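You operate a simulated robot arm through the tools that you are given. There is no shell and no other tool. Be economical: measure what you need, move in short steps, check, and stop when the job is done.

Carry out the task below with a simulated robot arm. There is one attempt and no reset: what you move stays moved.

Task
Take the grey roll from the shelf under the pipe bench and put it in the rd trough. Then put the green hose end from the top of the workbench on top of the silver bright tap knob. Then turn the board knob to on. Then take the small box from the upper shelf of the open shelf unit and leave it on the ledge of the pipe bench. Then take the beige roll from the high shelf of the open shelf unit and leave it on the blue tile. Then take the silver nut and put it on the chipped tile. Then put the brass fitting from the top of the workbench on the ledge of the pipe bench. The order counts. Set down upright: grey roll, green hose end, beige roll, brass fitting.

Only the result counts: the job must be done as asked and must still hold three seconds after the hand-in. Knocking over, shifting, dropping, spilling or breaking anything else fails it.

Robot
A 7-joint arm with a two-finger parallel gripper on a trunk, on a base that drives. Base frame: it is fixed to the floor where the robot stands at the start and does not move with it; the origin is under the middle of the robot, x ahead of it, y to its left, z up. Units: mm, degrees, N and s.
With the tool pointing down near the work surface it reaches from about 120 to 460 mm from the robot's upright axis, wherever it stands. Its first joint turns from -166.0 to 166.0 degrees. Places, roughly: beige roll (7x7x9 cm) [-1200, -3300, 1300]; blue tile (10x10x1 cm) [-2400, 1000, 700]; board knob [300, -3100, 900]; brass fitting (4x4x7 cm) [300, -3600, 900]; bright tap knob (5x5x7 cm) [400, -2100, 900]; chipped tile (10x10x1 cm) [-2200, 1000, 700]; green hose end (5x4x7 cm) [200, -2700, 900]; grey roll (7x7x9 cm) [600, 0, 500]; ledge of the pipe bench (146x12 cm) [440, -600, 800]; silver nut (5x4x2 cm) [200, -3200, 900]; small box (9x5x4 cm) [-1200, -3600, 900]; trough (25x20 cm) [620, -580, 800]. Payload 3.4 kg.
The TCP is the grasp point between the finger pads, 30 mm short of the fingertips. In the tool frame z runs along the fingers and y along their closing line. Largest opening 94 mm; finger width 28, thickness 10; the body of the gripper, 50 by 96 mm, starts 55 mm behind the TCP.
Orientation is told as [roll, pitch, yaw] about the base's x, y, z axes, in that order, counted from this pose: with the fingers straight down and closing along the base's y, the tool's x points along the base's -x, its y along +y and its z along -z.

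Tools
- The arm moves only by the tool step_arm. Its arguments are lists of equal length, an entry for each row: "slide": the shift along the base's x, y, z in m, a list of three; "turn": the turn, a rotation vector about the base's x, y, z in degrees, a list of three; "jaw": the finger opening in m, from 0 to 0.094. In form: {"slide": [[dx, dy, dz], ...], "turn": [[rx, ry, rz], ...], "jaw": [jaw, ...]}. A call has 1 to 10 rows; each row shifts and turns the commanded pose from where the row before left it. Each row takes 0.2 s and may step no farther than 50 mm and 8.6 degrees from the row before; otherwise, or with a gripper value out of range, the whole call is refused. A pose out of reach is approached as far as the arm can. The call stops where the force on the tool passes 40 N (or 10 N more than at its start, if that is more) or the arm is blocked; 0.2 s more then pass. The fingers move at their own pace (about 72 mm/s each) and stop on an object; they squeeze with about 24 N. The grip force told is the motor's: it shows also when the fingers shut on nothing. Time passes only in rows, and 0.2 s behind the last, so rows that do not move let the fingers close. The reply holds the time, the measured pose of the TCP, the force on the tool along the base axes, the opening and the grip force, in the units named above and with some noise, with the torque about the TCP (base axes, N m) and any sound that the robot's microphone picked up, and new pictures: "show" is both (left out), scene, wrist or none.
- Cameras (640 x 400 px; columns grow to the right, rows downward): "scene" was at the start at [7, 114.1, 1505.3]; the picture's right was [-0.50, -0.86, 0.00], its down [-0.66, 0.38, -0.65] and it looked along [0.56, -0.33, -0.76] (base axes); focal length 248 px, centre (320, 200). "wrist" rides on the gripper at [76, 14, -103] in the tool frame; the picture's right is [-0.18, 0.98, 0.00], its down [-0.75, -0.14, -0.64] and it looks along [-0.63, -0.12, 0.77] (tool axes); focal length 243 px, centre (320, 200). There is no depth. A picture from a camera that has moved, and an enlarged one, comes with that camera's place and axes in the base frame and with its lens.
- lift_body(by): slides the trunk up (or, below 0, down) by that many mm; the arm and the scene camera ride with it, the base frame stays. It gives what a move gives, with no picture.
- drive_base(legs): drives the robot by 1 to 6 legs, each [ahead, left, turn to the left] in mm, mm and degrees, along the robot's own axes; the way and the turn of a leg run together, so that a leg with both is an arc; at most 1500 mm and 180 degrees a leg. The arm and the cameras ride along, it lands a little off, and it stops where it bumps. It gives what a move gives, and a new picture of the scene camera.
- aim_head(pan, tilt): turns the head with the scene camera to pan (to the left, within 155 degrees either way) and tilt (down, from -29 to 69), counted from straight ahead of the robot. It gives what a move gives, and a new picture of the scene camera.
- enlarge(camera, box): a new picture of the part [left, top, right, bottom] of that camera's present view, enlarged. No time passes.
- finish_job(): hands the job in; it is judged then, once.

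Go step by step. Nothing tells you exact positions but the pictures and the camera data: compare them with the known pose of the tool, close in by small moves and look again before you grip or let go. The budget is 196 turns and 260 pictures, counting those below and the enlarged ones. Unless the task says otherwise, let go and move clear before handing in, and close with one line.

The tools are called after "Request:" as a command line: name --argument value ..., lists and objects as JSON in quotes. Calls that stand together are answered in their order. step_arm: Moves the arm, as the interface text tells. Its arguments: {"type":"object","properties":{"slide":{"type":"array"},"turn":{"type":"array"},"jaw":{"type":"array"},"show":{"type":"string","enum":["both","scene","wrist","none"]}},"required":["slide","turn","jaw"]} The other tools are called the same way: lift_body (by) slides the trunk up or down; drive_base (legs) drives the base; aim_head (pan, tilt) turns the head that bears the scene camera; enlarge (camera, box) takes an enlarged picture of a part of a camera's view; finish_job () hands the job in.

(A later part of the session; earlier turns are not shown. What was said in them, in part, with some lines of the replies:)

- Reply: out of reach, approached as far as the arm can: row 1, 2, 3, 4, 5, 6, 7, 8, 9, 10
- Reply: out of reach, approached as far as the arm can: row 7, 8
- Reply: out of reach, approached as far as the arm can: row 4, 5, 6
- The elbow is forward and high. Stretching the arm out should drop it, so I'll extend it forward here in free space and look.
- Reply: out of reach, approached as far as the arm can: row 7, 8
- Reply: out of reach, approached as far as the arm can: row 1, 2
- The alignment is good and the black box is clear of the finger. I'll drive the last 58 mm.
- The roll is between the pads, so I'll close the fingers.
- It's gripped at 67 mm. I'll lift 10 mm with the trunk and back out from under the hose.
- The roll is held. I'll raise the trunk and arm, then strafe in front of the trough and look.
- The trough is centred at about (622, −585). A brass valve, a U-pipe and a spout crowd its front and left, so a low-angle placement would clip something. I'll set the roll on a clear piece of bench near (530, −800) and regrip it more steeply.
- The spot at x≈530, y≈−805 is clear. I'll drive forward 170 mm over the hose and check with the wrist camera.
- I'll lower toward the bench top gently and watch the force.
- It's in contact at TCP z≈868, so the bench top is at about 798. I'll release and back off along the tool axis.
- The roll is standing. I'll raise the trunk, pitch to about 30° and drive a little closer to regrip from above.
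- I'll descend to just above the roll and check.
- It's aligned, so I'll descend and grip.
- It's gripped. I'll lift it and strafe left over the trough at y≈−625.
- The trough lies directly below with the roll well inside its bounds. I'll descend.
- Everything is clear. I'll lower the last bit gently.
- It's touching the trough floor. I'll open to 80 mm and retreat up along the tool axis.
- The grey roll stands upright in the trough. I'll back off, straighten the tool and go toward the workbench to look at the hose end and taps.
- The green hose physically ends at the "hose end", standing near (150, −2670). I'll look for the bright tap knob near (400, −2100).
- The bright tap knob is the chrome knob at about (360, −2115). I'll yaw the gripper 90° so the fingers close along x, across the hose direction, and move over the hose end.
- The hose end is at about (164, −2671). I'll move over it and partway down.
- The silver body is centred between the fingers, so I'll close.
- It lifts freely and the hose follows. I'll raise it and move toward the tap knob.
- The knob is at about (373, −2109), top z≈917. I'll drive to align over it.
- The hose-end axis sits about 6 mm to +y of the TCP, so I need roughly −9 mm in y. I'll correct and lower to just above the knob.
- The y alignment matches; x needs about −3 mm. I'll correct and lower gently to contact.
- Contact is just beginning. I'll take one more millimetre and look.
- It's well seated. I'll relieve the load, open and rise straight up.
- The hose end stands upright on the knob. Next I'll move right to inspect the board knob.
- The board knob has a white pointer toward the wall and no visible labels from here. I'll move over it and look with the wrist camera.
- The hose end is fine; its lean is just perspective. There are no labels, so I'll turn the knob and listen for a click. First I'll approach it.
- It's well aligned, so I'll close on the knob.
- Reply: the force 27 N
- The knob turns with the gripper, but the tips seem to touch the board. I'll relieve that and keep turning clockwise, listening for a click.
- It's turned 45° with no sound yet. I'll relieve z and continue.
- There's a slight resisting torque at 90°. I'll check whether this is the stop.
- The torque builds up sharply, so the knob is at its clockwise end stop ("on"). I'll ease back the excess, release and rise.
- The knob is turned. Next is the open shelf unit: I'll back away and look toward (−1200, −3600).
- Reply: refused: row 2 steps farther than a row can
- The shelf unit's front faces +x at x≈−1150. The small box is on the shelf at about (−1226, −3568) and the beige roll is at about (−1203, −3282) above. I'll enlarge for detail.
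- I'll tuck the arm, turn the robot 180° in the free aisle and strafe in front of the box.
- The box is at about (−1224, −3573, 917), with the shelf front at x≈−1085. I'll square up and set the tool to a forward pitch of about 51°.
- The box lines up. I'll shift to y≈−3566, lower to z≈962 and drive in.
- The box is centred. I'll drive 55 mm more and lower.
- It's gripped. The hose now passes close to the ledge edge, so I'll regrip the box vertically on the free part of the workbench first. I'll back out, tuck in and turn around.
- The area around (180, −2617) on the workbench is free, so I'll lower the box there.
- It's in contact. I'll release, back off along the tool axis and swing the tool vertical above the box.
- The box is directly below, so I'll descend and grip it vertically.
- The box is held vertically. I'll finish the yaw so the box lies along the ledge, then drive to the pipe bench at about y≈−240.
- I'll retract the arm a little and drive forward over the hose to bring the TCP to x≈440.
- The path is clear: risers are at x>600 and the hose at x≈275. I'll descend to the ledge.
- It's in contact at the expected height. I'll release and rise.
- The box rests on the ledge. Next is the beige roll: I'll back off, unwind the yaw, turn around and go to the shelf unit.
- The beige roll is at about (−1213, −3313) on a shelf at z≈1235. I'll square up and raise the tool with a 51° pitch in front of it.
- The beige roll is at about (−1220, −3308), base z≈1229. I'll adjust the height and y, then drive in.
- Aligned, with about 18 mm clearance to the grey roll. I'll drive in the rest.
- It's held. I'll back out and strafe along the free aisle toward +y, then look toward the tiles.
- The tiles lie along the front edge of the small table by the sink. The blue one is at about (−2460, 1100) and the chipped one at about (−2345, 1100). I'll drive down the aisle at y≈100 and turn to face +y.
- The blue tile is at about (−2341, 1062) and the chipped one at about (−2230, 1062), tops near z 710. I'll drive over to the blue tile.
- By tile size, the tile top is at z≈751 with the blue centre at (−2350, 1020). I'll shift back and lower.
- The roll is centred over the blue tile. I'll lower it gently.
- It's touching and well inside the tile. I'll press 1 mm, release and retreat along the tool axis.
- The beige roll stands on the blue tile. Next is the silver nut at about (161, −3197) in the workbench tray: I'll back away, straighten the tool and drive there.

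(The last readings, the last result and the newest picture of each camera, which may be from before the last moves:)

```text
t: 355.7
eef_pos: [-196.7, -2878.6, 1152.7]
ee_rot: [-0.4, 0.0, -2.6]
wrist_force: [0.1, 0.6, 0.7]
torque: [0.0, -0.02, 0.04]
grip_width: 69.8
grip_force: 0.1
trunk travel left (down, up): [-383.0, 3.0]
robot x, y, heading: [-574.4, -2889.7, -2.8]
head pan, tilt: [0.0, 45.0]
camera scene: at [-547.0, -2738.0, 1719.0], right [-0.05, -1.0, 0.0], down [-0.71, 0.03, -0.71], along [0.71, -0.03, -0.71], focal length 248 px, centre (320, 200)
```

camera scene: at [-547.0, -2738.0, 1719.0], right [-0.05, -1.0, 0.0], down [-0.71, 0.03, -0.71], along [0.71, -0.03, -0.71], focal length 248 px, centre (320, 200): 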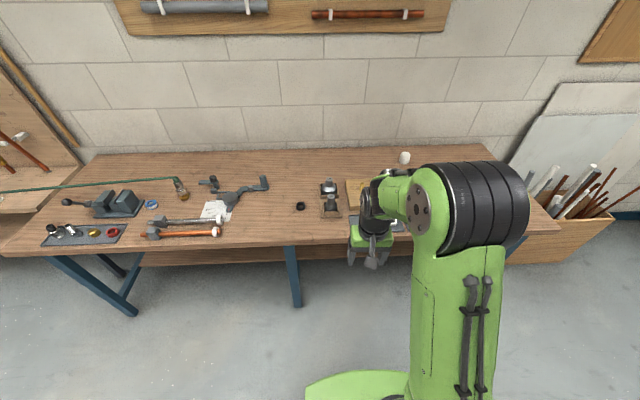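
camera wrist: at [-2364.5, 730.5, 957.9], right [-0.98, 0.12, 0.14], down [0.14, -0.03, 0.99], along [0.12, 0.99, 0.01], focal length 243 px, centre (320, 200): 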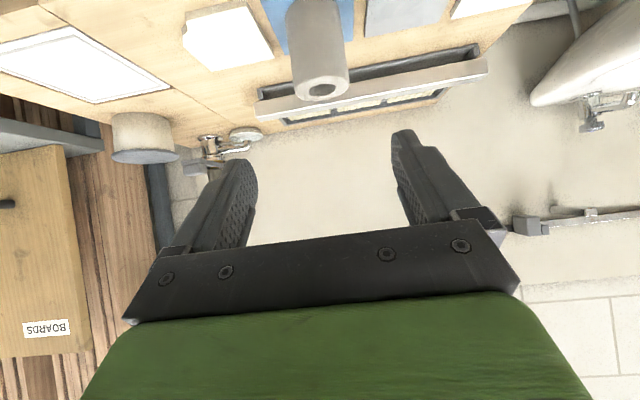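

Request:
drive_base --legs '[[0, -320, 2.8], [310, 0, 0]]'

Request:
enlarge --camera "wrist" --box '[0, 0, 640, 400]'

```text
t: 359.5
eef_pos: [109.5, -3183.8, 1151.1]
ee_rot: [-0.4, 0.1, 0.2]
wrist_force: [-1.1, -0.6, 0.4]
torque: [-0.02, -0.01, 0.0]
grip_width: 70.0
grip_force: 0.1
trunk travel left (down, up): [-383.0, 3.0]
robot x, y, heading: [-268.8, -3211.8, -0.1]
head pan, tilt: [0.0, 45.0]
camera scene: at [-245.2, -3059.4, 1719.0], right [0.0, -1.0, 0.0], down [-0.71, 0.0, -0.71], along [0.71, 0.0, -0.71], focal length 248 px, centre (320, 200)
```

scene: 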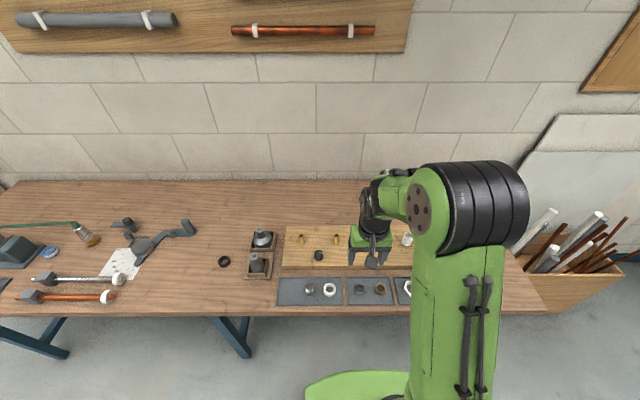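

```text
1.00 times, centred on (320, 200) of wrist (not enlarged: the box is as wide or as high as the picture)
camera zoom: at [33.9, -3167.9, 1254.0], right [0.18, 0.98, -0.01], down [0.75, -0.14, 0.64], along [0.63, -0.12, -0.77], focal length 243 px, centre (320, 200)
```

zoom: 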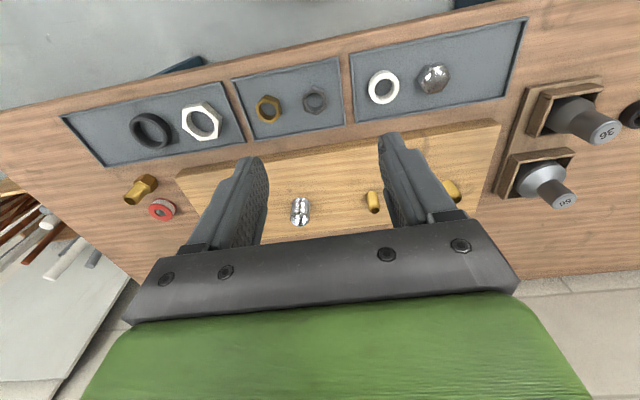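

Request:
step_arm --slide '[[0.023, -0.007, -0.03], [0.023, -0.007, -0.04], [0, 0, -0.045], [0, 0, -0.045], [0, 0, -0.03], [0, 0, 0]]' --turn '[[0, 0, 0], [0, 0, 0], [0, 0, 0], [0, 0, 0], [0, 0, 0], [0, 0, 0]]' --jaw '[0.07, 0.07, 0.07, 0.07, 0.07, 0.07]' --show "none"

Request:
enlarge --camera "wrist" --box '[160, 0, 480, 200]'

```text
t: 360.9
eef_pos: [157.6, -3198.9, 961.9]
ee_rot: [-0.3, 0.1, 0.1]
wrist_force: [-0.9, 0.2, 0.0]
torque: [-0.05, 0.02, 0.02]
grip_width: 70.2
grip_force: 0.1
trunk travel left (down, up): [-383.0, 3.0]
robot x, y, heading: [-269.9, -3210.9, -0.1]
head pan, tilt: [0.0, 45.0]
```

```text
2.00 times, centred on (320, 100) of wrist
camera zoom: at [80.4, -3182.2, 1063.6], right [0.18, 0.98, -0.01], down [0.75, -0.14, 0.64], along [0.63, -0.12, -0.77], focal length 485 px, centre (320, 400)
```

zoom: 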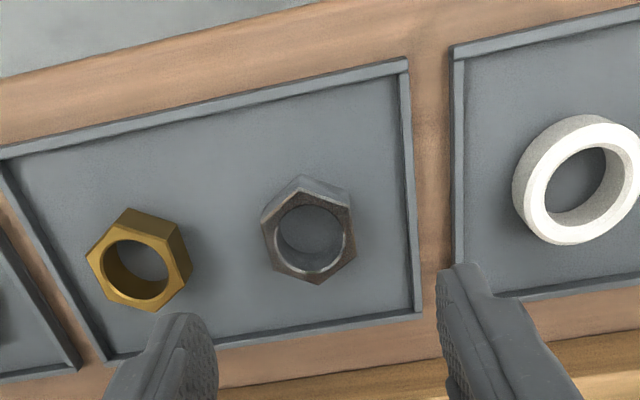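

The silver nut is at about (153, −3201) with flats facing ±y. Neighbours are close, so I'll use a 54 mm opening and descend.

Request:
step_arm --slide '[[-0.004, -0.002, -0.02], [0, 0, -0.03], [0, 0, 0]]' --turn '[[0, 0, 0], [0, 0, 0], [0, 0, 0]]' --jaw '[0.054, 0.054, 0.054]' --show "none"

Request:
enlarge --camera "wrist" --box '[160, 50, 480, 250]'

```text
t: 361.7
eef_pos: [151.7, -3201.0, 913.4]
ee_rot: [-0.4, -0.1, 0.1]
wrist_force: [-0.2, 0.4, -0.4]
torque: [0.01, -0.01, 0.02]
grip_width: 54.0
grip_force: 0.0
trunk travel left (down, up): [-383.0, 3.0]
robot x, y, heading: [-268.7, -3208.4, -0.2]
head pan, tilt: [0.0, 45.0]
```

```text
2.00 times, centred on (320, 150) of wrist
camera zoom: at [76.5, -3185.2, 1014.4], right [0.18, 0.98, -0.01], down [0.75, -0.14, 0.64], along [0.63, -0.12, -0.77], focal length 485 px, centre (320, 300)
```

zoom: 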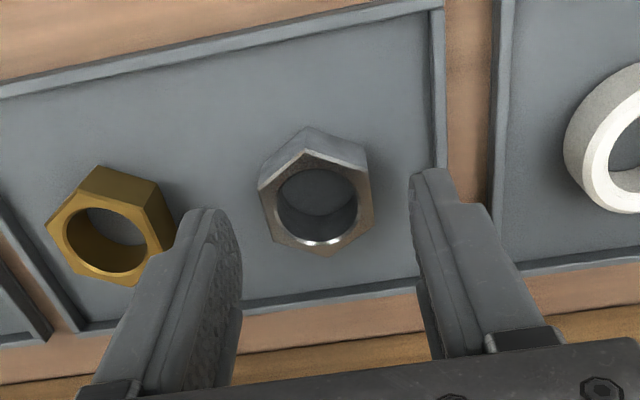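

Request:
step_arm --slide '[[0.001, 0, -0.015], [0, 0, -0.013], [0, 0, 0]]' --turn '[[0, 0, 0], [0, 0, 0], [0, 0, 0]]' --jaw '[0.054, 0.054, 0.054]' --show "wrist"

```text
t: 362.5
eef_pos: [153.4, -3199.9, 883.6]
ee_rot: [-0.4, 0.1, 0.1]
wrist_force: [-0.3, 0.0, 1.0]
torque: [-0.02, 0.01, -0.02]
grip_width: 54.1
grip_force: 0.0
trunk travel left (down, up): [-383.0, 3.0]
robot x, y, heading: [-264.5, -3210.4, -0.3]
head pan, tilt: [0.0, 45.0]
camera wrist: at [77.1, -3184.3, 986.7], right [0.18, 0.98, -0.01], down [0.75, -0.14, 0.64], along [0.63, -0.12, -0.77], focal length 243 px, centre (320, 200)
```

wrist: 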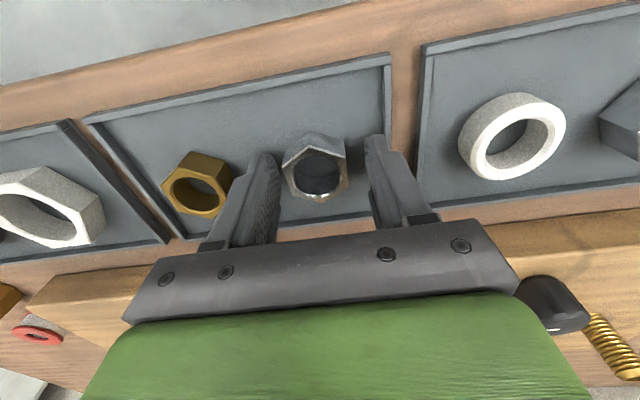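

Good. I'll close on the nut and lift.

Request:
step_arm --slide '[[0, 0, 0], [0, 0, 0], [0, 0, 0], [0, 0, 0]]' --turn '[[0, 0, 0], [0, 0, 0], [0, 0, 0], [0, 0, 0]]' --jaw '[0.025, 0.025, 0.025, 0.025]' --show "none"

Request:
step_arm --slide '[[0, 0, 0.02], [0, 0, 0.03], [0, 0, 0.04], [0, 0, 0.04]]' --turn '[[0, 0, 0], [0, 0, 0], [0, 0, 0], [0, 0, 0]]' --jaw '[0.025, 0.025, 0.025, 0.025]' --show "wrist"

```text
t: 363.5
eef_pos: [153.8, -3200.2, 884.4]
ee_rot: [-0.4, 0.0, 0.0]
wrist_force: [0.7, 0.0, 0.6]
torque: [0.01, 0.03, -0.03]
grip_width: 35.2
grip_force: 24.0
trunk travel left (down, up): [-383.0, 3.0]
robot x, y, heading: [-267.1, -3210.2, 0.0]
head pan, tilt: [0.0, 45.0]
```

```text
t: 364.5
eef_pos: [151.4, -3202.4, 1014.5]
ee_rot: [-0.4, 0.1, 0.1]
wrist_force: [-0.1, -1.0, -0.5]
torque: [-0.02, -0.02, -0.01]
grip_width: 35.6
grip_force: 24.5
trunk travel left (down, up): [-383.0, 3.0]
robot x, y, heading: [-265.1, -3213.5, -0.1]
head pan, tilt: [0.0, 45.0]
camera wrist: at [75.1, -3185.8, 1116.7], right [0.18, 0.98, -0.01], down [0.75, -0.14, 0.64], along [0.63, -0.12, -0.77], focal length 243 px, centre (320, 200)
```

wrist: 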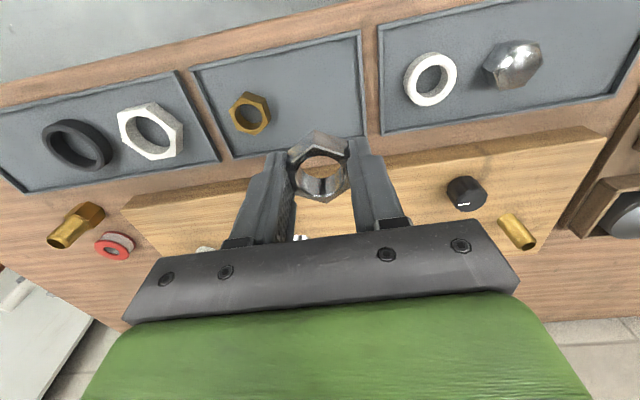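

The nut is held. I'll lift a bit more and head back toward the tiles.

Request:
step_arm --slide '[[-0.03, 0, 0.035], [-0.03, 0, 0.035], [-0.02, 0, 0.03]]' --turn '[[0, 0, 0], [0, 0, 0], [0, 0, 0]]' --jaw '[0.025, 0.025, 0.025]' --show "none"

Request:
drive_base --legs '[[-280, 0, 0], [0, 1500, 0], [0, 1500, 0], [0, 310, 0]]'

```text
t: 365.3
eef_pos: [73.0, -3201.0, 1112.0]
ee_rot: [-0.4, 0.0, 0.1]
wrist_force: [-1.1, -0.6, 0.1]
torque: [-0.03, -0.01, 0.01]
grip_width: 35.4
grip_force: 23.5
trunk travel left (down, up): [-383.0, 3.0]
robot x, y, heading: [-268.8, -3210.3, -0.1]
head pan, tilt: [0.0, 45.0]
```

```text
t: 383.1
eef_pos: [-236.0, 124.5, 1111.4]
ee_rot: [-0.4, 0.0, 1.0]
wrist_force: [0.0, -0.2, -1.0]
torque: [-0.01, -0.01, -0.02]
grip_width: 35.3
grip_force: 24.0
trunk travel left (down, up): [-383.0, 3.0]
robot x, y, heading: [-580.7, 107.8, 0.6]
head pan, tilt: [0.0, 45.0]
camera scene: at [-558.2, 262.4, 1718.9], right [0.01, -1.0, 0.0], down [-0.71, -0.01, -0.71], along [0.71, 0.01, -0.71], focal length 248 px, centre (320, 200)
```

scene: 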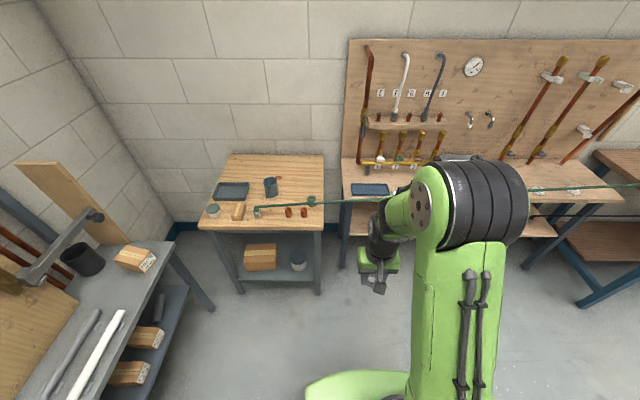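

Request:
drive_base --legs '[[-850, 0, -0.6], [-795, 0, 0], [0, 0, 90], [420, 0, 0]]'

Request:
enlarge --camera "scene" --box '[200, 150, 440, 300]'

Request:
enlarge --camera "wrist" --box '[0, 0, 640, 400]'

```text
t: 397.5
eef_pos: [-2234.7, 883.0, 1111.7]
ee_rot: [-0.4, 0.0, 89.9]
wrist_force: [-0.5, 0.0, -1.8]
torque: [-0.01, 0.03, 0.01]
grip_width: 35.6
grip_force: 24.2
trunk travel left (down, up): [-383.0, 3.0]
robot x, y, heading: [-2222.6, 539.4, 89.6]
head pan, tilt: [0.0, 45.0]
camera scene: at [-2376.4, 563.9, 1719.0], right [1.0, -0.01, 0.0], down [0.0, -0.71, -0.71], along [0.0, 0.71, -0.71], focal length 248 px, centre (320, 200)
```

scene: 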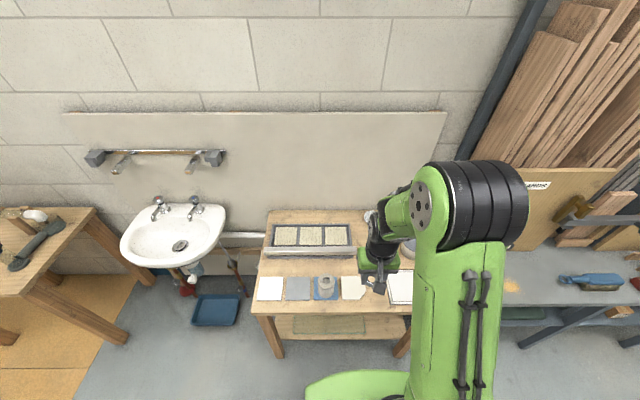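

```text
2.67 times, centred on (320, 225) of scene
camera zoom: at [-2376.4, 563.9, 1719.0], right [1.0, -0.01, 0.0], down [0.0, -0.71, -0.71], along [0.0, 0.71, -0.71], focal length 661 px, centre (320, 133)
```

zoom: 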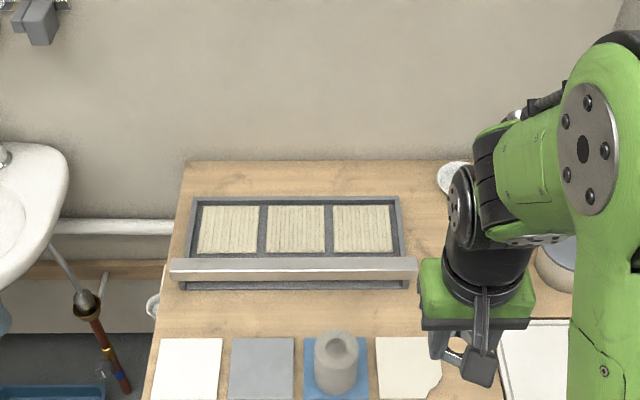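

```text
1.00 times, centred on (320, 200) of wrist (not enlarged: the box is as wide or as high as the picture)
camera zoom: at [-2250.2, 808.2, 1214.3], right [-0.98, 0.18, -0.01], down [0.14, 0.75, 0.64], along [0.12, 0.63, -0.77], focal length 243 px, centre (320, 200)
```

zoom: 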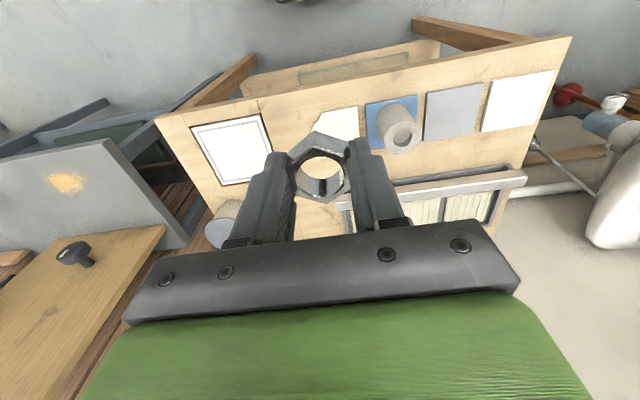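

The chipped tile is at about (−2238, 1027), top z≈740. I'll lower the trunk 150 mm and extend over it.

Request:
lift_body --by -150

Request:
step_arm --slide '[[-0.003, 0.045, 0], [0, 0.045, 0], [0, 0.045, 0], [0, 0.008, -0.045], [0, 0, -0.045], [0, 0, 0]]' --turn '[[0, 0, 0], [0, 0, 0], [0, 0, 0], [0, 0, 0], [0, 0, 0], [0, 0, 0]]' --jaw '[0.025, 0.025, 0.025, 0.025, 0.025, 0.025]' --show "both"

Request:
enlarge --camera "wrist" --box '[160, 50, 480, 250]'

```text
t: 399.2
eef_pos: [-2234.5, 882.3, 962.0]
ee_rot: [-0.3, 0.1, 90.0]
wrist_force: [0.1, 0.1, -0.4]
torque: [0.01, -0.02, -0.01]
grip_width: 35.4
grip_force: 23.8
trunk travel left (down, up): [-233.0, 153.0]
robot x, y, heading: [-2227.2, 545.0, 89.7]
head pan, tilt: [0.0, 45.0]
```

```text
t: 400.6
eef_pos: [-2235.8, 1027.2, 871.5]
ee_rot: [-0.4, 0.0, 90.0]
wrist_force: [0.0, 0.0, -0.9]
torque: [0.04, 0.0, 0.02]
grip_width: 35.4
grip_force: 24.4
trunk travel left (down, up): [-233.0, 153.0]
robot x, y, heading: [-2225.0, 541.8, 89.4]
head pan, tilt: [0.0, 45.0]
camera scene: at [-2376.4, 562.9, 1569.0], right [1.0, -0.01, 0.0], down [0.0, -0.71, -0.71], along [0.0, 0.71, -0.71], focal length 248 px, centre (320, 200)
camera wrist: at [-2250.9, 952.1, 973.6], right [-0.98, 0.18, -0.01], down [0.14, 0.75, 0.64], along [0.12, 0.63, -0.77], focal length 243 px, centre (320, 200)
```

scene: 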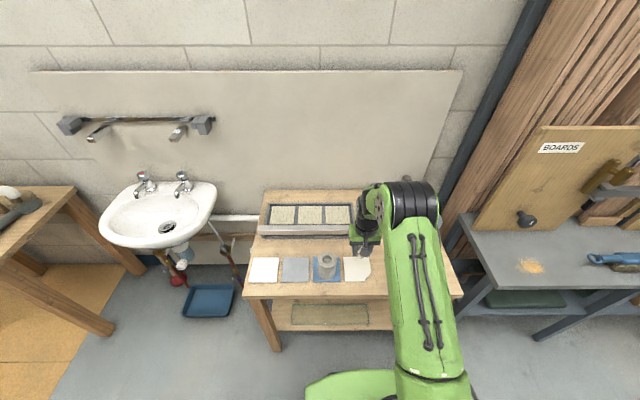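
wrist: 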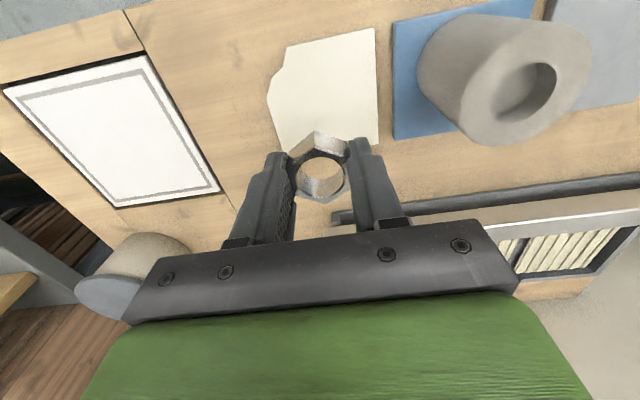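

```text
2.00 times, centred on (320, 150) of wrist
camera zoom: at [-2250.9, 952.1, 973.6], right [-0.98, 0.18, -0.01], down [0.14, 0.75, 0.64], along [0.12, 0.63, -0.77], focal length 485 px, centre (320, 300)
```

zoom: 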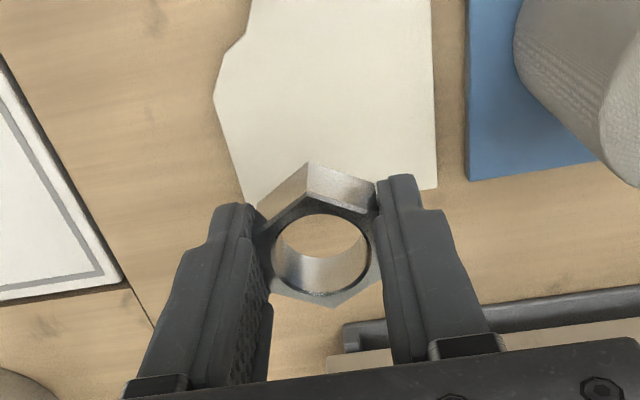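

Centred. I'll lower the nut.

Request:
step_arm --slide '[[-0.004, 0, -0.03], [0, 0, -0.03], [0, 0, -0.02], [0, 0, -0.008], [0, 0, 0]]' --turn '[[0, 0, 0], [0, 0, 0], [0, 0, 0], [0, 0, 0], [0, 0, 0]]' --jaw '[0.025, 0.025, 0.025, 0.025, 0.025]' --show "wrist"

Request:
step_arm --slide '[[0, 0, -0.003], [0, 0, -0.002], [0, 0, 0]]' --turn '[[0, 0, 0], [0, 0, 0], [0, 0, 0]]' --jaw '[0.025, 0.025, 0.025]' --show "none"

```text
t: 401.8
eef_pos: [-2241.4, 1026.8, 785.0]
ee_rot: [-0.4, 0.0, 90.1]
wrist_force: [0.4, 0.8, -1.2]
torque: [0.04, 0.0, 0.02]
grip_width: 35.3
grip_force: 23.8
trunk travel left (down, up): [-233.0, 153.0]
robot x, y, heading: [-2226.6, 536.9, 89.4]
head pan, tilt: [0.0, 45.0]
camera wrist: at [-2256.3, 951.0, 886.9], right [-0.98, 0.18, -0.01], down [0.14, 0.75, 0.64], along [0.12, 0.63, -0.77], focal length 243 px, centre (320, 200)
```

wrist: 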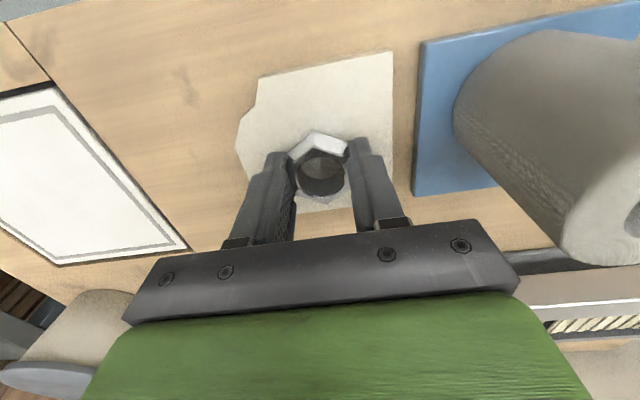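

```text
t: 402.6
eef_pos: [-2241.4, 1025.6, 780.9]
ee_rot: [-0.4, -0.3, 89.9]
wrist_force: [1.1, -1.5, 15.3]
torque: [-0.16, 0.17, 0.03]
grip_width: 35.2
grip_force: 24.0
trunk travel left (down, up): [-233.0, 153.0]
robot x, y, heading: [-2224.6, 542.6, 89.8]
head pan, tilt: [0.0, 45.0]
```

It's in contact. I'll release and rise.

Request:
step_arm --slide '[[0, 0, 0.0015], [0, 0, 0], [0, 0, 0], [0, 0, 0.03], [0, 0, 0.04], [0, 0, 0.045], [0, 0, 0.045], [0, -0.03, 0.03]]' --turn '[[0, 0, 0], [0, 0, 0], [0, 0, 0], [0, 0, 0], [0, 0, 0], [0, 0, 0], [0, 0, 0], [0, 0, 0]]' --jaw '[0.035, 0.055, 0.055, 0.055, 0.055, 0.055, 0.055, 0.055]' --show "wrist"

```text
t: 404.4
eef_pos: [-2240.7, 994.1, 973.2]
ee_rot: [-0.5, -0.1, 90.0]
wrist_force: [-0.4, 0.2, 0.7]
torque: [0.04, 0.02, 0.01]
grip_width: 54.9
grip_force: 0.0
trunk travel left (down, up): [-233.0, 153.0]
robot x, y, heading: [-2225.6, 541.8, 89.8]
head pan, tilt: [0.0, 45.0]
camera wrist: at [-2255.8, 919.5, 1074.7], right [-0.98, 0.18, -0.01], down [0.14, 0.75, 0.64], along [0.12, 0.63, -0.77], focal length 243 px, centre (320, 200)
```

wrist: 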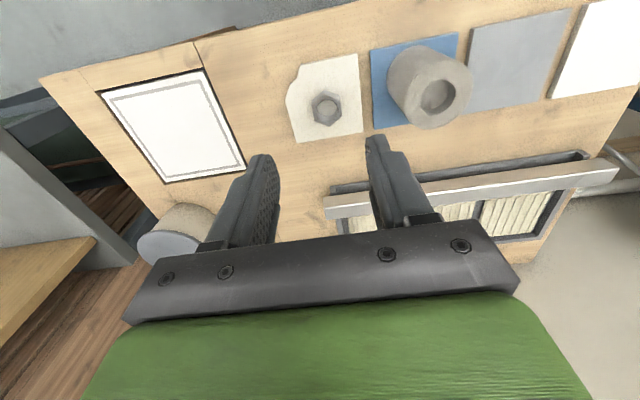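

The nut lies on the chipped tile. Last is the brass fitting near (250, −3553), so I'll drive back to the workbench.

Request:
lift_body --by 150

Request:
step_arm --slide '[[0, -0.04, 0], [0, -0.04, 0]]' --turn '[[0, 0, 0], [0, 0, 0]]' --jaw '[0.07, 0.07]' --show "none"

Request:
drive_base --legs '[[-440, 0, 0], [0, 0, -90], [1300, 0, 0], [330, 0, 0], [0, -1500, 0]]'

```text
t: 406.2
eef_pos: [-2239.9, 996.8, 1122.5]
ee_rot: [-0.4, 0.0, 90.0]
wrist_force: [-0.4, 0.6, -0.5]
torque: [0.0, -0.02, 0.01]
grip_width: 54.9
grip_force: 0.0
trunk travel left (down, up): [-383.0, 3.0]
robot x, y, heading: [-2225.8, 537.1, 89.7]
head pan, tilt: [0.0, 45.0]
```

```text
t: 406.8
eef_pos: [-2240.8, 915.8, 1121.7]
ee_rot: [-0.4, -0.1, 89.9]
wrist_force: [-0.3, -0.4, 0.2]
torque: [0.02, 0.02, 0.01]
grip_width: 70.1
grip_force: 0.0
trunk travel left (down, up): [-383.0, 3.0]
robot x, y, heading: [-2225.6, 542.5, 89.8]
head pan, tilt: [0.0, 45.0]
```

```text
t: 428.1
eef_pos: [-314.7, -1445.4, 1121.8]
ee_rot: [-0.4, 0.1, -4.1]
wrist_force: [-0.3, -0.3, -0.3]
torque: [-0.01, -0.01, -0.01]
grip_width: 70.2
grip_force: 0.1
trunk travel left (down, up): [-383.0, 3.0]
robot x, y, heading: [-689.5, -1432.4, -4.3]
head pan, tilt: [0.0, 45.0]
camera scene: at [-658.3, -1282.3, 1719.0], right [-0.08, -1.0, 0.0], down [-0.71, 0.05, -0.71], along [0.7, -0.05, -0.71], focal length 248 px, centre (320, 200)
```

scene: 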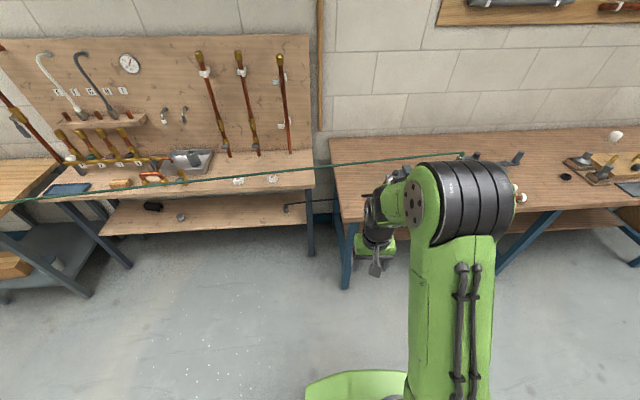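

Request:
drive_base --legs '[[250, 0, 4.3], [0, -1450, 0], [0, -670, 0]]'

Request:
aim_head --pan -10 --tilt 48

```text
t: 440.0
eef_pos: [-115.0, -3542.2, 1120.4]
ee_rot: [-0.4, 0.0, -1.9]
wrist_force: [1.1, -0.5, -0.7]
torque: [0.01, -0.02, 0.0]
grip_width: 70.1
grip_force: 0.0
trunk travel left (down, up): [-383.0, 3.0]
robot x, y, heading: [-493.1, -3543.3, -2.1]
head pan, tilt: [0.0, 45.0]
camera scene: at [-464.4, -3392.4, 1719.0], right [-0.04, -1.0, 0.0], down [-0.71, 0.03, -0.71], along [0.71, -0.03, -0.71], focal length 248 px, centre (320, 200)
```

scene: 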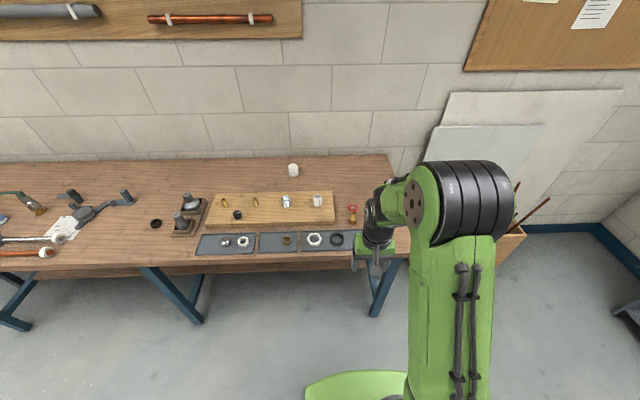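

```text
t: 440.7
eef_pos: [-114.2, -3541.4, 1121.0]
ee_rot: [-0.4, 0.1, -1.9]
wrist_force: [-0.3, -0.9, 0.3]
torque: [0.01, 0.01, -0.03]
grip_width: 69.9
grip_force: 0.1
trunk travel left (down, up): [-383.0, 3.0]
robot x, y, heading: [-492.5, -3544.9, -2.2]
head pan, tilt: [-10.0, 48.0]
camera scene: at [-468.6, -3405.4, 1714.8], right [-0.21, -0.98, 0.0], down [-0.73, 0.16, -0.67], along [0.65, -0.14, -0.74], focal length 248 px, centre (320, 200)
```

scene: 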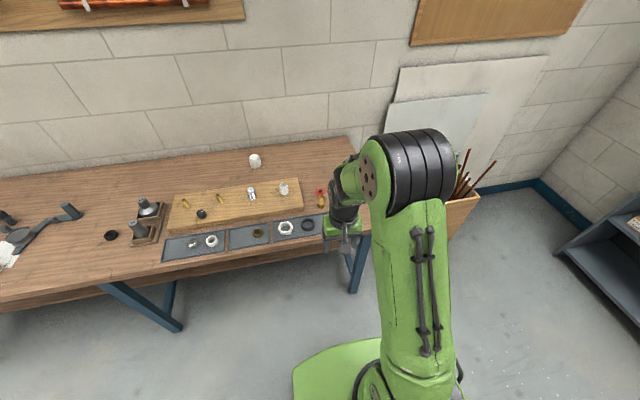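

Request:
enlarge --camera "scene" --box '[280, 160, 360, 240]'

Request:
drive_base --legs '[[0, 0, 2.2], [265, 0, 0]]'

Request:
enlarge --camera "wrist" --box '[0, 0, 640, 400]'

```text
5.00 times, centred on (320, 200) of scene
camera zoom: at [-468.6, -3405.4, 1714.8], right [-0.21, -0.98, 0.0], down [-0.73, 0.16, -0.67], along [0.65, -0.14, -0.74], focal length 1240 px, centre (320, 200)
```

zoom: 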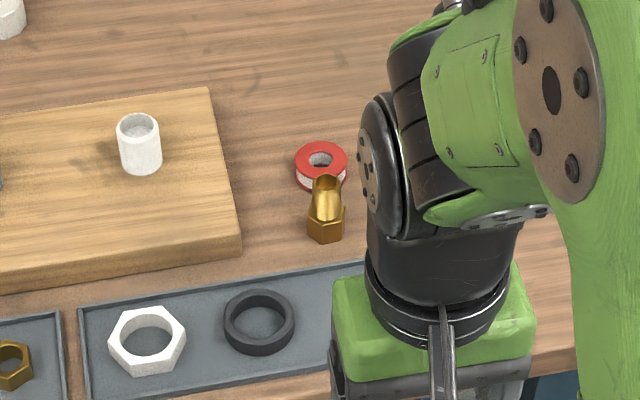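

```text
t: 443.0
eef_pos: [150.4, -3526.3, 1121.7]
ee_rot: [-0.3, 0.0, 0.3]
wrist_force: [-0.8, -0.3, 0.7]
torque: [0.02, 0.02, 0.04]
grip_width: 70.2
grip_force: 0.1
trunk travel left (down, up): [-383.0, 3.0]
robot x, y, heading: [-229.5, -3541.4, 0.0]
head pan, tilt: [-10.0, 48.0]
camera scene: at [-208.4, -3404.8, 1714.8], right [-0.17, -0.98, 0.0], down [-0.73, 0.13, -0.67], along [0.66, -0.12, -0.74], focal length 248 px, centre (320, 200)
```

scene: 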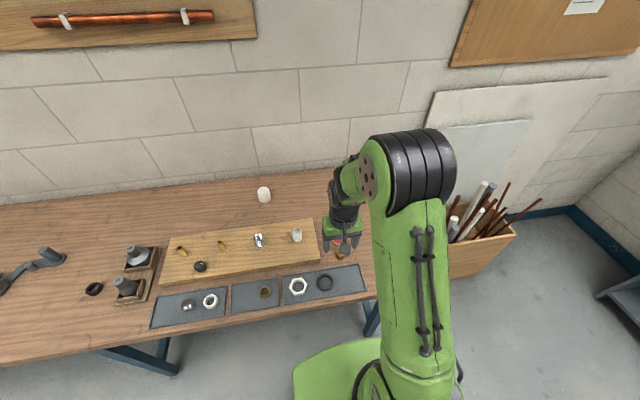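

```text
1.00 times, centred on (320, 200) of wrist (not enlarged: the box is as wide or as high as the picture)
camera zoom: at [73.2, -3510.8, 1223.3], right [0.18, 0.98, -0.01], down [0.75, -0.13, 0.64], along [0.63, -0.12, -0.77], focal length 243 px, centre (320, 200)
```

zoom: 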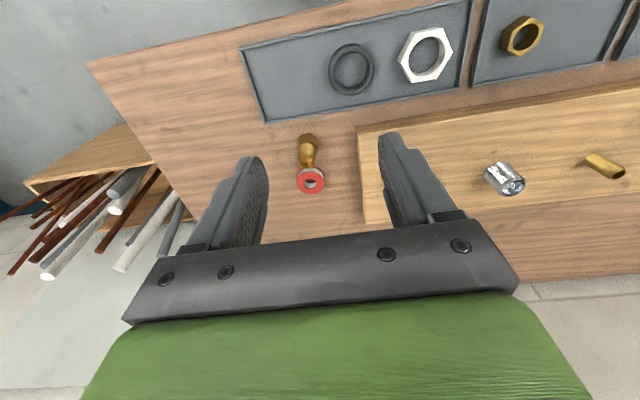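

The brass fitting stands at about (249, −3563). I'll move above it and look.

Request:
step_arm --slide '[[0.033, -0.012, 0], [0.033, -0.012, -0.03], [0.032, -0.013, -0.035], [0, 0, -0.035], [0, 0, -0.03], [0, 0, 0]]' --turn '[[0, 0, 0], [0, 0, 0], [0, 0, 0], [0, 0, 0], [0, 0, 0], [0, 0, 0]]' --jaw '[0.07, 0.07, 0.07, 0.07, 0.07, 0.07]' --show "none"

Request:
enlarge --camera "wrist" --box '[200, 50, 440, 200]'

```text
t: 444.4
eef_pos: [247.6, -3564.1, 991.4]
ee_rot: [-0.4, 0.0, 0.3]
wrist_force: [0.4, 0.6, 0.5]
torque: [-0.07, -0.03, -0.02]
grip_width: 70.1
grip_force: 0.1
trunk travel left (down, up): [-383.0, 3.0]
robot x, y, heading: [-224.8, -3546.1, -0.1]
head pan, tilt: [-10.0, 48.0]
```

```text
2.67 times, centred on (320, 125) of wrist
camera zoom: at [169.9, -3547.8, 1092.9], right [0.18, 0.98, -0.01], down [0.75, -0.13, 0.64], along [0.63, -0.12, -0.77], focal length 647 px, centre (320, 400)
```

zoom: 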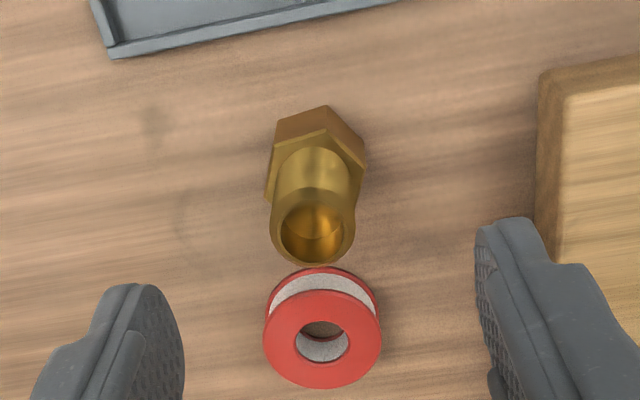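

Flats face ±y and it's aligned. I'll descend and grip.

Request:
step_arm --slide '[[0.001, -0.001, -0.035], [0, 0, -0.035], [0, 0, -0.025], [0, 0, -0.01], [0, 0, 0]]' --turn '[[0, 0, 0], [0, 0, 0], [0, 0, 0], [0, 0, 0], [0, 0, 0]]' --jaw '[0.07, 0.07, 0.07, 0.07, 0.07]' --show "wrist"

Request:
step_arm --slide '[[0, 0, 0], [0, 0, 0], [0, 0, 0], [0, 0, 0]]' --turn '[[0, 0, 0], [0, 0, 0], [0, 0, 0], [0, 0, 0]]' --jaw '[0.015, 0.015, 0.015, 0.015]' --show "wrist"

```text
t: 445.6
eef_pos: [248.6, -3565.4, 885.8]
ee_rot: [-0.4, 0.0, 0.2]
wrist_force: [0.2, 0.6, 0.6]
torque: [0.04, 0.03, 0.02]
grip_width: 69.8
grip_force: 0.0
trunk travel left (down, up): [-383.0, 3.0]
robot x, y, heading: [-225.8, -3545.0, -0.0]
head pan, tilt: [-10.0, 48.0]
camera wrist: at [171.1, -3548.6, 988.5], right [0.18, 0.98, -0.01], down [0.75, -0.13, 0.64], along [0.63, -0.12, -0.77], focal length 243 px, centre (320, 200)
```

wrist: 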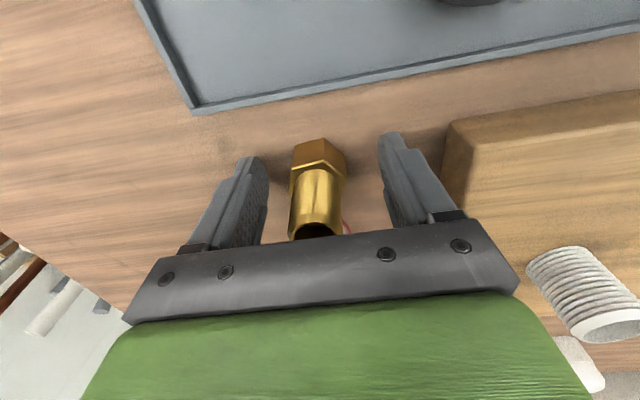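

```text
t: 446.6
eef_pos: [248.0, -3564.8, 885.8]
ee_rot: [-0.4, 0.0, 0.3]
wrist_force: [-0.6, 0.7, -0.7]
torque: [0.06, 0.01, 0.02]
grip_width: 35.9
grip_force: 24.0
trunk travel left (down, up): [-383.0, 3.0]
robot x, y, heading: [-227.8, -3547.3, 0.2]
head pan, tilt: [-10.0, 48.0]
camera wrist: at [171.2, -3548.6, 988.7], right [0.18, 0.98, -0.01], down [0.75, -0.13, 0.64], along [0.63, -0.12, -0.77], focal length 243 px, centre (320, 200)
```

wrist: 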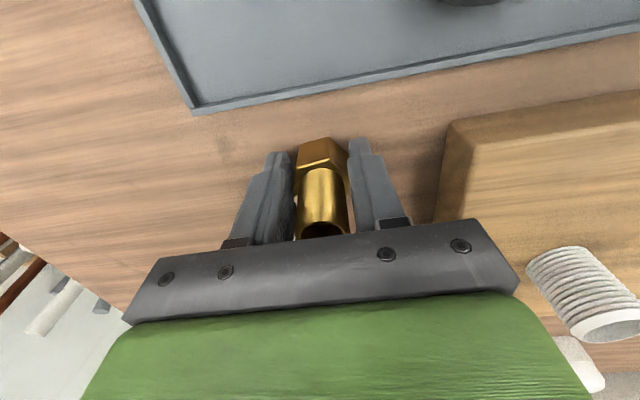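

It's gripped on the hex flats. I'll lift, yaw 90° and drive to the pipe bench, targeting the ledge near y≈−800.

Request:
step_arm --slide '[[0, 0, 0.02], [0, 0, 0.04], [0, 0, 0.045], [0, 0, 0.045], [-0.02, 0, 0.04], [-0.04, 0, 0.01], [-0.04, 0, 0], [0, 0.01, 0], [0, 0.01, 0], [0, 0, 0]]' --turn '[[0, 0, 0], [0, 0, 0], [0, 0, 0], [0, 0, 8], [0, 0, 8], [0, 0, 8.5], [0, 0, 8.5], [0, 0, 8.5], [0, 0, 8.5], [0, 0, 8.5]]' --jaw '[0.015, 0.015, 0.015, 0.015, 0.015, 0.015, 0.015, 0.015, 0.015, 0.015]' --show "wrist"

Request:
drive_base --legs '[[-240, 0, 0], [0, 1400, 0]]'

```text
t: 448.8
eef_pos: [148.4, -3546.4, 1087.0]
ee_rot: [-0.2, 0.1, 58.8]
wrist_force: [0.6, -0.1, -1.6]
torque: [-0.03, 0.03, -0.03]
grip_width: 35.7
grip_force: 24.5
trunk travel left (down, up): [-383.0, 3.0]
robot x, y, heading: [-224.8, -3544.2, -0.3]
head pan, tilt: [-10.0, 48.0]
camera wrist: at [95.1, -3601.8, 1189.2], right [-0.75, 0.66, -0.01], down [0.51, 0.57, 0.64], along [0.43, 0.48, -0.77], focal length 243 px, centre (320, 200)
```

wrist: 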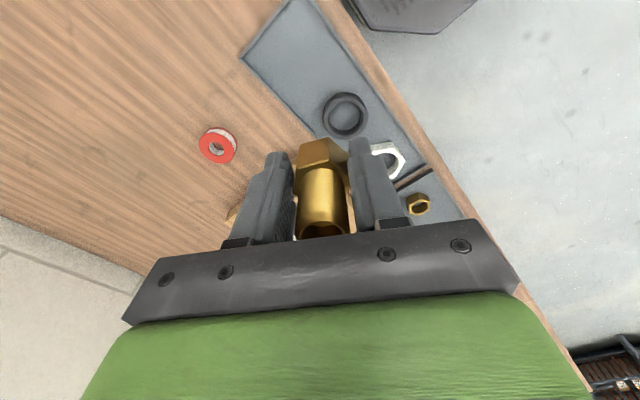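

```text
t: 457.1
eef_pos: [-85.0, -2160.5, 1087.1]
ee_rot: [-0.4, 0.1, 57.9]
wrist_force: [-0.3, -0.2, -2.2]
torque: [-0.04, 0.0, 0.0]
grip_width: 35.3
grip_force: 23.8
trunk travel left (down, up): [-383.0, 3.0]
robot x, y, heading: [-459.8, -2153.0, -1.1]
head pan, tilt: [-10.0, 48.0]
camera scene: at [-440.0, -2015.1, 1714.8], right [-0.19, -0.98, 0.0], down [-0.73, 0.14, -0.67], along [0.66, -0.12, -0.74], focal length 248 px, centre (320, 200)
```

scene: 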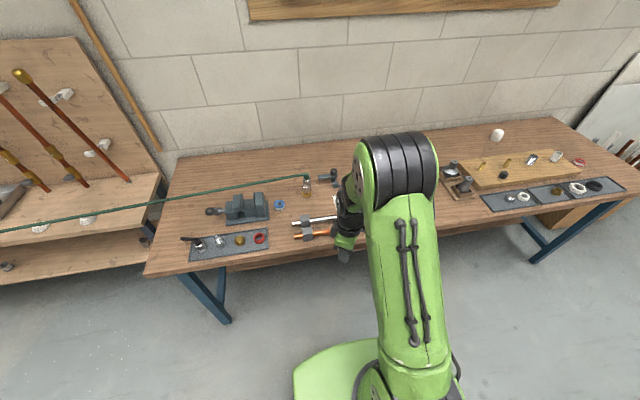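

Request:
drive_base --legs '[[0, 1350, 1.1]]'

Request:
step_arm --slide '[[0.02, 0, 0], [0.02, 0, 0], [0.02, 0, 0], [0.01, 0, 0]]' --turn '[[0, 0, 8], [0, 0, 8], [0, 0, 8], [0, 0, 7]]' --jaw '[0.015, 0.015, 0.015, 0.015]' --show "none"

```text
t: 464.0
eef_pos: [-69.7, -778.1, 1087.1]
ee_rot: [-0.3, 0.1, 58.2]
wrist_force: [-0.1, -0.1, -1.8]
torque: [0.0, -0.01, 0.01]
grip_width: 35.6
grip_force: 23.8
trunk travel left (down, up): [-383.0, 3.0]
robot x, y, heading: [-442.6, -773.2, -0.6]
head pan, tilt: [-10.0, 48.0]
camera scene: at [-424.1, -633.1, 1714.8], right [-0.18, -0.98, 0.0], down [-0.73, 0.14, -0.67], along [0.66, -0.12, -0.74], focal length 248 px, centre (320, 200)
```

scene: 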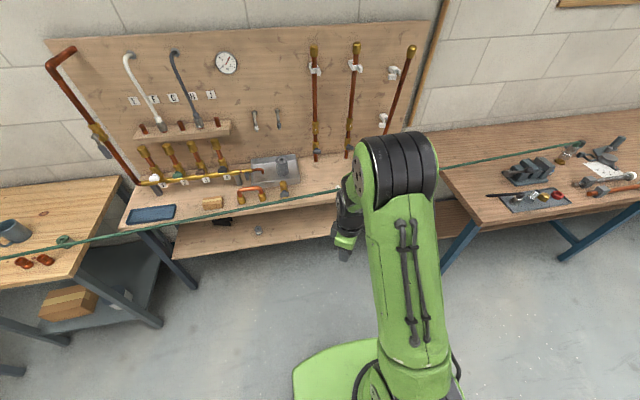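

```text
t: 465.0
eef_pos: [0.2, -777.9, 1087.3]
ee_rot: [-0.4, -0.1, 89.2]
wrist_force: [0.0, -0.8, -2.1]
torque: [0.0, -0.01, -0.02]
grip_width: 35.7
grip_force: 24.5
trunk travel left (down, up): [-383.0, 3.0]
robot x, y, heading: [-443.1, -774.4, -0.8]
head pan, tilt: [-10.0, 48.0]
```

Request:
drive_base --legs '[[441, -15, 0.8]]'

Request:
enlarge --camera "wrist" --box '[0, 0, 640, 400]'

```text
t: 467.7
eef_pos: [440.8, -792.5, 1088.1]
ee_rot: [-0.3, 0.0, 89.6]
wrist_force: [0.0, -0.3, -1.9]
torque: [-0.02, -0.02, -0.02]
grip_width: 35.3
grip_force: 23.9
trunk travel left (down, up): [-383.0, 3.0]
robot x, y, heading: [-0.0, -788.8, -0.1]
head pan, tilt: [-10.0, 48.0]
camera scene: at [16.0, -651.0, 1714.8], right [-0.18, -0.98, 0.0], down [-0.73, 0.13, -0.67], along [0.66, -0.12, -0.74], focal length 248 px, centre (320, 200)
```

scene: 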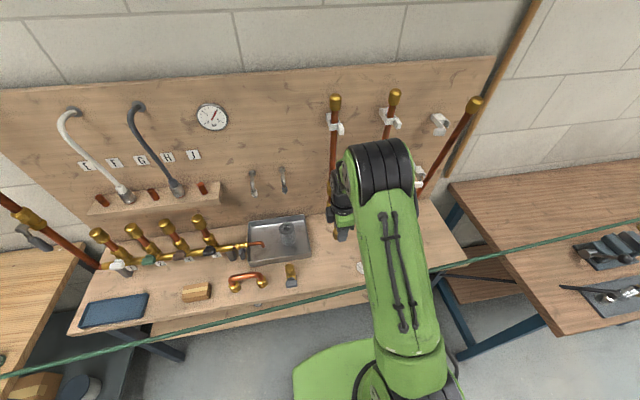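

```text
1.00 times, centred on (320, 200) of wrist (not enlarged: the box is as wide or as high as the picture)
camera zoom: at [425.3, -867.4, 1189.6], right [-0.98, 0.19, -0.01], down [0.14, 0.75, 0.64], along [0.13, 0.63, -0.77], focal length 243 px, centre (320, 200)
```

zoom: 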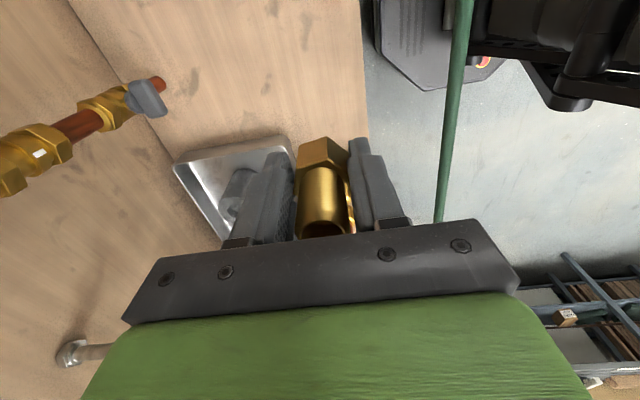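

Clear. I'll descend to the ledge.

Request:
step_arm --slide '[[0.002, 0, -0.045], [0, 0, -0.045], [0, 0, -0.045], [0, 0, -0.045], [0, 0, -0.045], [0, 0, -0.015], [0, 0, 0]]' --turn '[[0, 0, 0], [0, 0, 0], [0, 0, 0], [0, 0, 0], [0, 0, 0], [0, 0, 0], [0, 0, 0]]' --jaw '[0.015, 0.015, 0.015, 0.015, 0.015, 0.015, 0.015]' --show "wrist"

Request:
step_arm --slide '[[0, 0, -0.003], [0, 0, -0.003], [0, 0, 0]]' --turn '[[0.3, 0, 0], [0, 0, 0], [0, 0, 0]]' --jaw '[0.015, 0.015, 0.015]' --show "none"

```text
t: 469.3
eef_pos: [442.8, -792.3, 846.1]
ee_rot: [-0.5, 0.0, 89.6]
wrist_force: [-0.5, 0.0, -1.5]
torque: [0.01, 0.01, 0.0]
grip_width: 35.6
grip_force: 24.1
trunk travel left (down, up): [-383.0, 3.0]
robot x, y, heading: [-3.5, -791.6, 0.1]
head pan, tilt: [-10.0, 48.0]
camera wrist: at [425.3, -865.8, 948.6], right [-0.98, 0.19, -0.01], down [0.14, 0.75, 0.64], along [0.13, 0.63, -0.77], focal length 243 px, centre (320, 200)
```

wrist: 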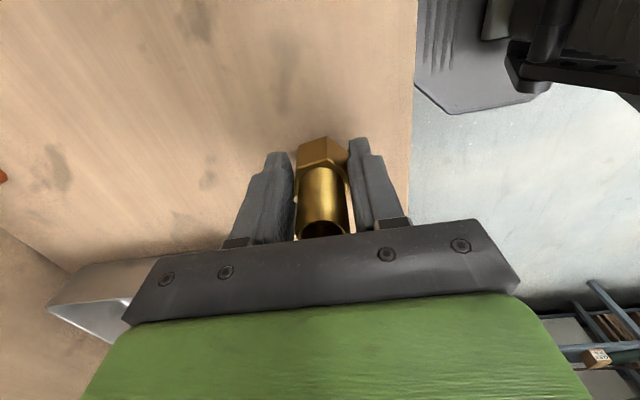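

```text
t: 470.1
eef_pos: [441.0, -791.1, 840.1]
ee_rot: [-0.3, -0.3, 89.6]
wrist_force: [0.2, 0.5, -1.6]
torque: [-0.04, 0.02, 0.0]
grip_width: 35.4
grip_force: 23.7
trunk travel left (down, up): [-383.0, 3.0]
robot x, y, heading: [-2.2, -791.1, -0.3]
head pan, tilt: [-10.0, 48.0]
```

Request:
step_arm --slide '[[0, 0, -0.002], [0, 0, -0.002], [0, 0, 0]]' --turn '[[0, 0, 0], [0, 0, 0], [0, 0, 0]]' --jaw '[0.015, 0.015, 0.015]' --show "none"

Request:
step_arm --slide '[[0, 0, -0.001], [0, 0, 0]]' --turn '[[0, 0, 0], [0, 0, 0]]' --jaw '[0.015, 0.015]' --show "none"

```text
t: 470.9
eef_pos: [442.3, -791.9, 837.1]
ee_rot: [-0.3, -0.3, 89.7]
wrist_force: [0.8, 0.9, -0.6]
torque: [-0.02, 0.02, 0.01]
grip_width: 35.3
grip_force: 24.1
trunk travel left (down, up): [-383.0, 3.0]
robot x, y, heading: [-0.1, -792.2, -0.4]
head pan, tilt: [-10.0, 48.0]
```

```text
t: 471.5
eef_pos: [442.8, -791.4, 838.8]
ee_rot: [-0.3, -0.3, 89.6]
wrist_force: [-0.8, 2.5, 10.0]
torque: [-0.01, 0.18, -0.02]
grip_width: 35.5
grip_force: 24.0
trunk travel left (down, up): [-383.0, 3.0]
robot x, y, heading: [-2.1, -791.1, -0.3]
head pan, tilt: [-10.0, 48.0]
```

It's in contact. I'll release and rise.

Request:
step_arm --slide '[[0, 0, 0.0005], [0, 0, 0], [0, 0, 0], [0, 0, 0.03], [0, 0, 0.045], [0, 0, 0.045], [0, 0, 0.045], [0, 0, 0.045]]' --turn '[[0, 0, 0], [0, 0, 0], [0, 0, 0], [0, 0, 0], [0, 0, 0], [0, 0, 0], [0, 0, 0], [0, 0, 0]]' --jaw '[0.045, 0.07, 0.07, 0.07, 0.07, 0.07, 0.07, 0.07]' --show "wrist"

Request:
drive_base --legs '[[-450, 0, 0]]'

Request:
enlarge --camera "scene" --box '[100, 120, 420, 320]'

```text
t: 473.3
eef_pos: [441.5, -791.7, 1048.5]
ee_rot: [-0.3, -0.3, 89.6]
wrist_force: [-0.1, 0.1, 0.3]
torque: [-0.01, -0.02, 0.03]
grip_width: 70.1
grip_force: 0.1
trunk travel left (down, up): [-383.0, 3.0]
robot x, y, heading: [-0.4, -789.3, -0.3]
head pan, tilt: [-10.0, 48.0]
camera wrist: at [425.6, -868.4, 1150.6], right [-0.98, 0.19, -0.01], down [0.14, 0.75, 0.65], along [0.13, 0.63, -0.76], focal length 243 px, centre (320, 200)
```

wrist: 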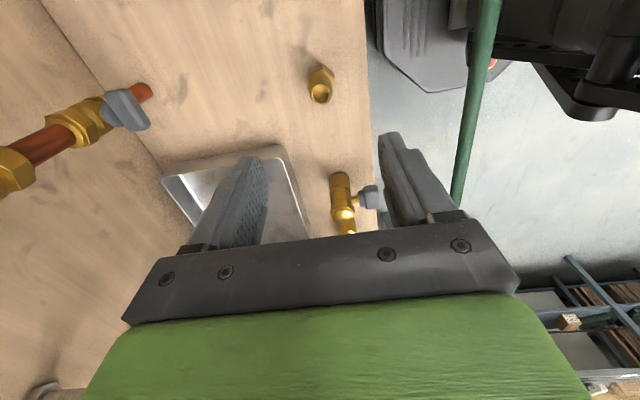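

```text
t: 476.0
eef_pos: [-7.1, -792.7, 1047.1]
ee_rot: [-0.4, -0.3, 89.2]
wrist_force: [0.3, 2.0, 0.5]
torque: [0.01, -0.03, 0.02]
grip_width: 70.2
grip_force: 0.1
trunk travel left (down, up): [-383.0, 3.0]
robot x, y, heading: [-455.9, -786.8, -0.6]
head pan, tilt: [-10.0, 48.0]
camera scene: at [-433.4, -648.4, 1714.8], right [-0.18, -0.98, 0.0], down [-0.73, 0.14, -0.67], along [0.66, -0.12, -0.74], focal length 248 px, centre (320, 200)
```

scene: 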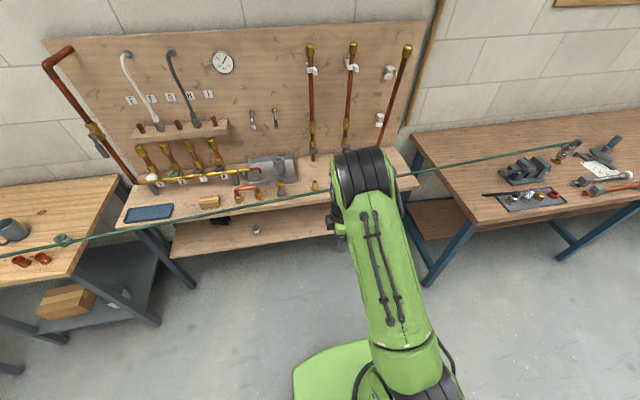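

```text
2.00 times, centred on (260, 220) of scene
camera zoom: at [-433.4, -648.4, 1714.8], right [-0.18, -0.98, 0.0], down [-0.73, 0.14, -0.67], along [0.66, -0.12, -0.74], focal length 496 px, centre (440, 160)
```

zoom: 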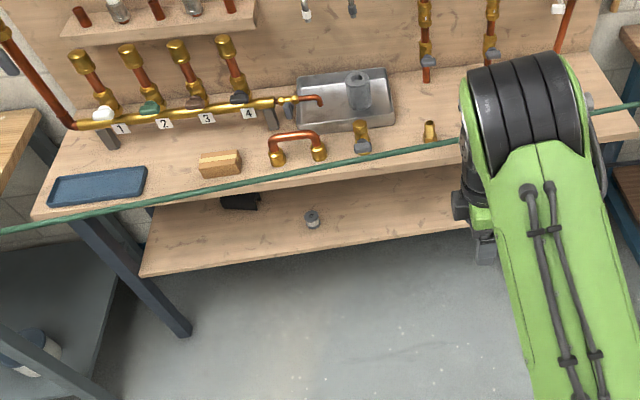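

The grey roll is in the trough, the box and fitting are on the ledge, and the hose end is still on the tap knob. The arm is clear, so I'm handing in.

Request:
finish_job

```text
The job is handed in.
```

All seven steps are done in order and the job is handed in; the one guess is the board knob, which had no visible on/off marking, so I turned it clockwise to its end stop as "on".
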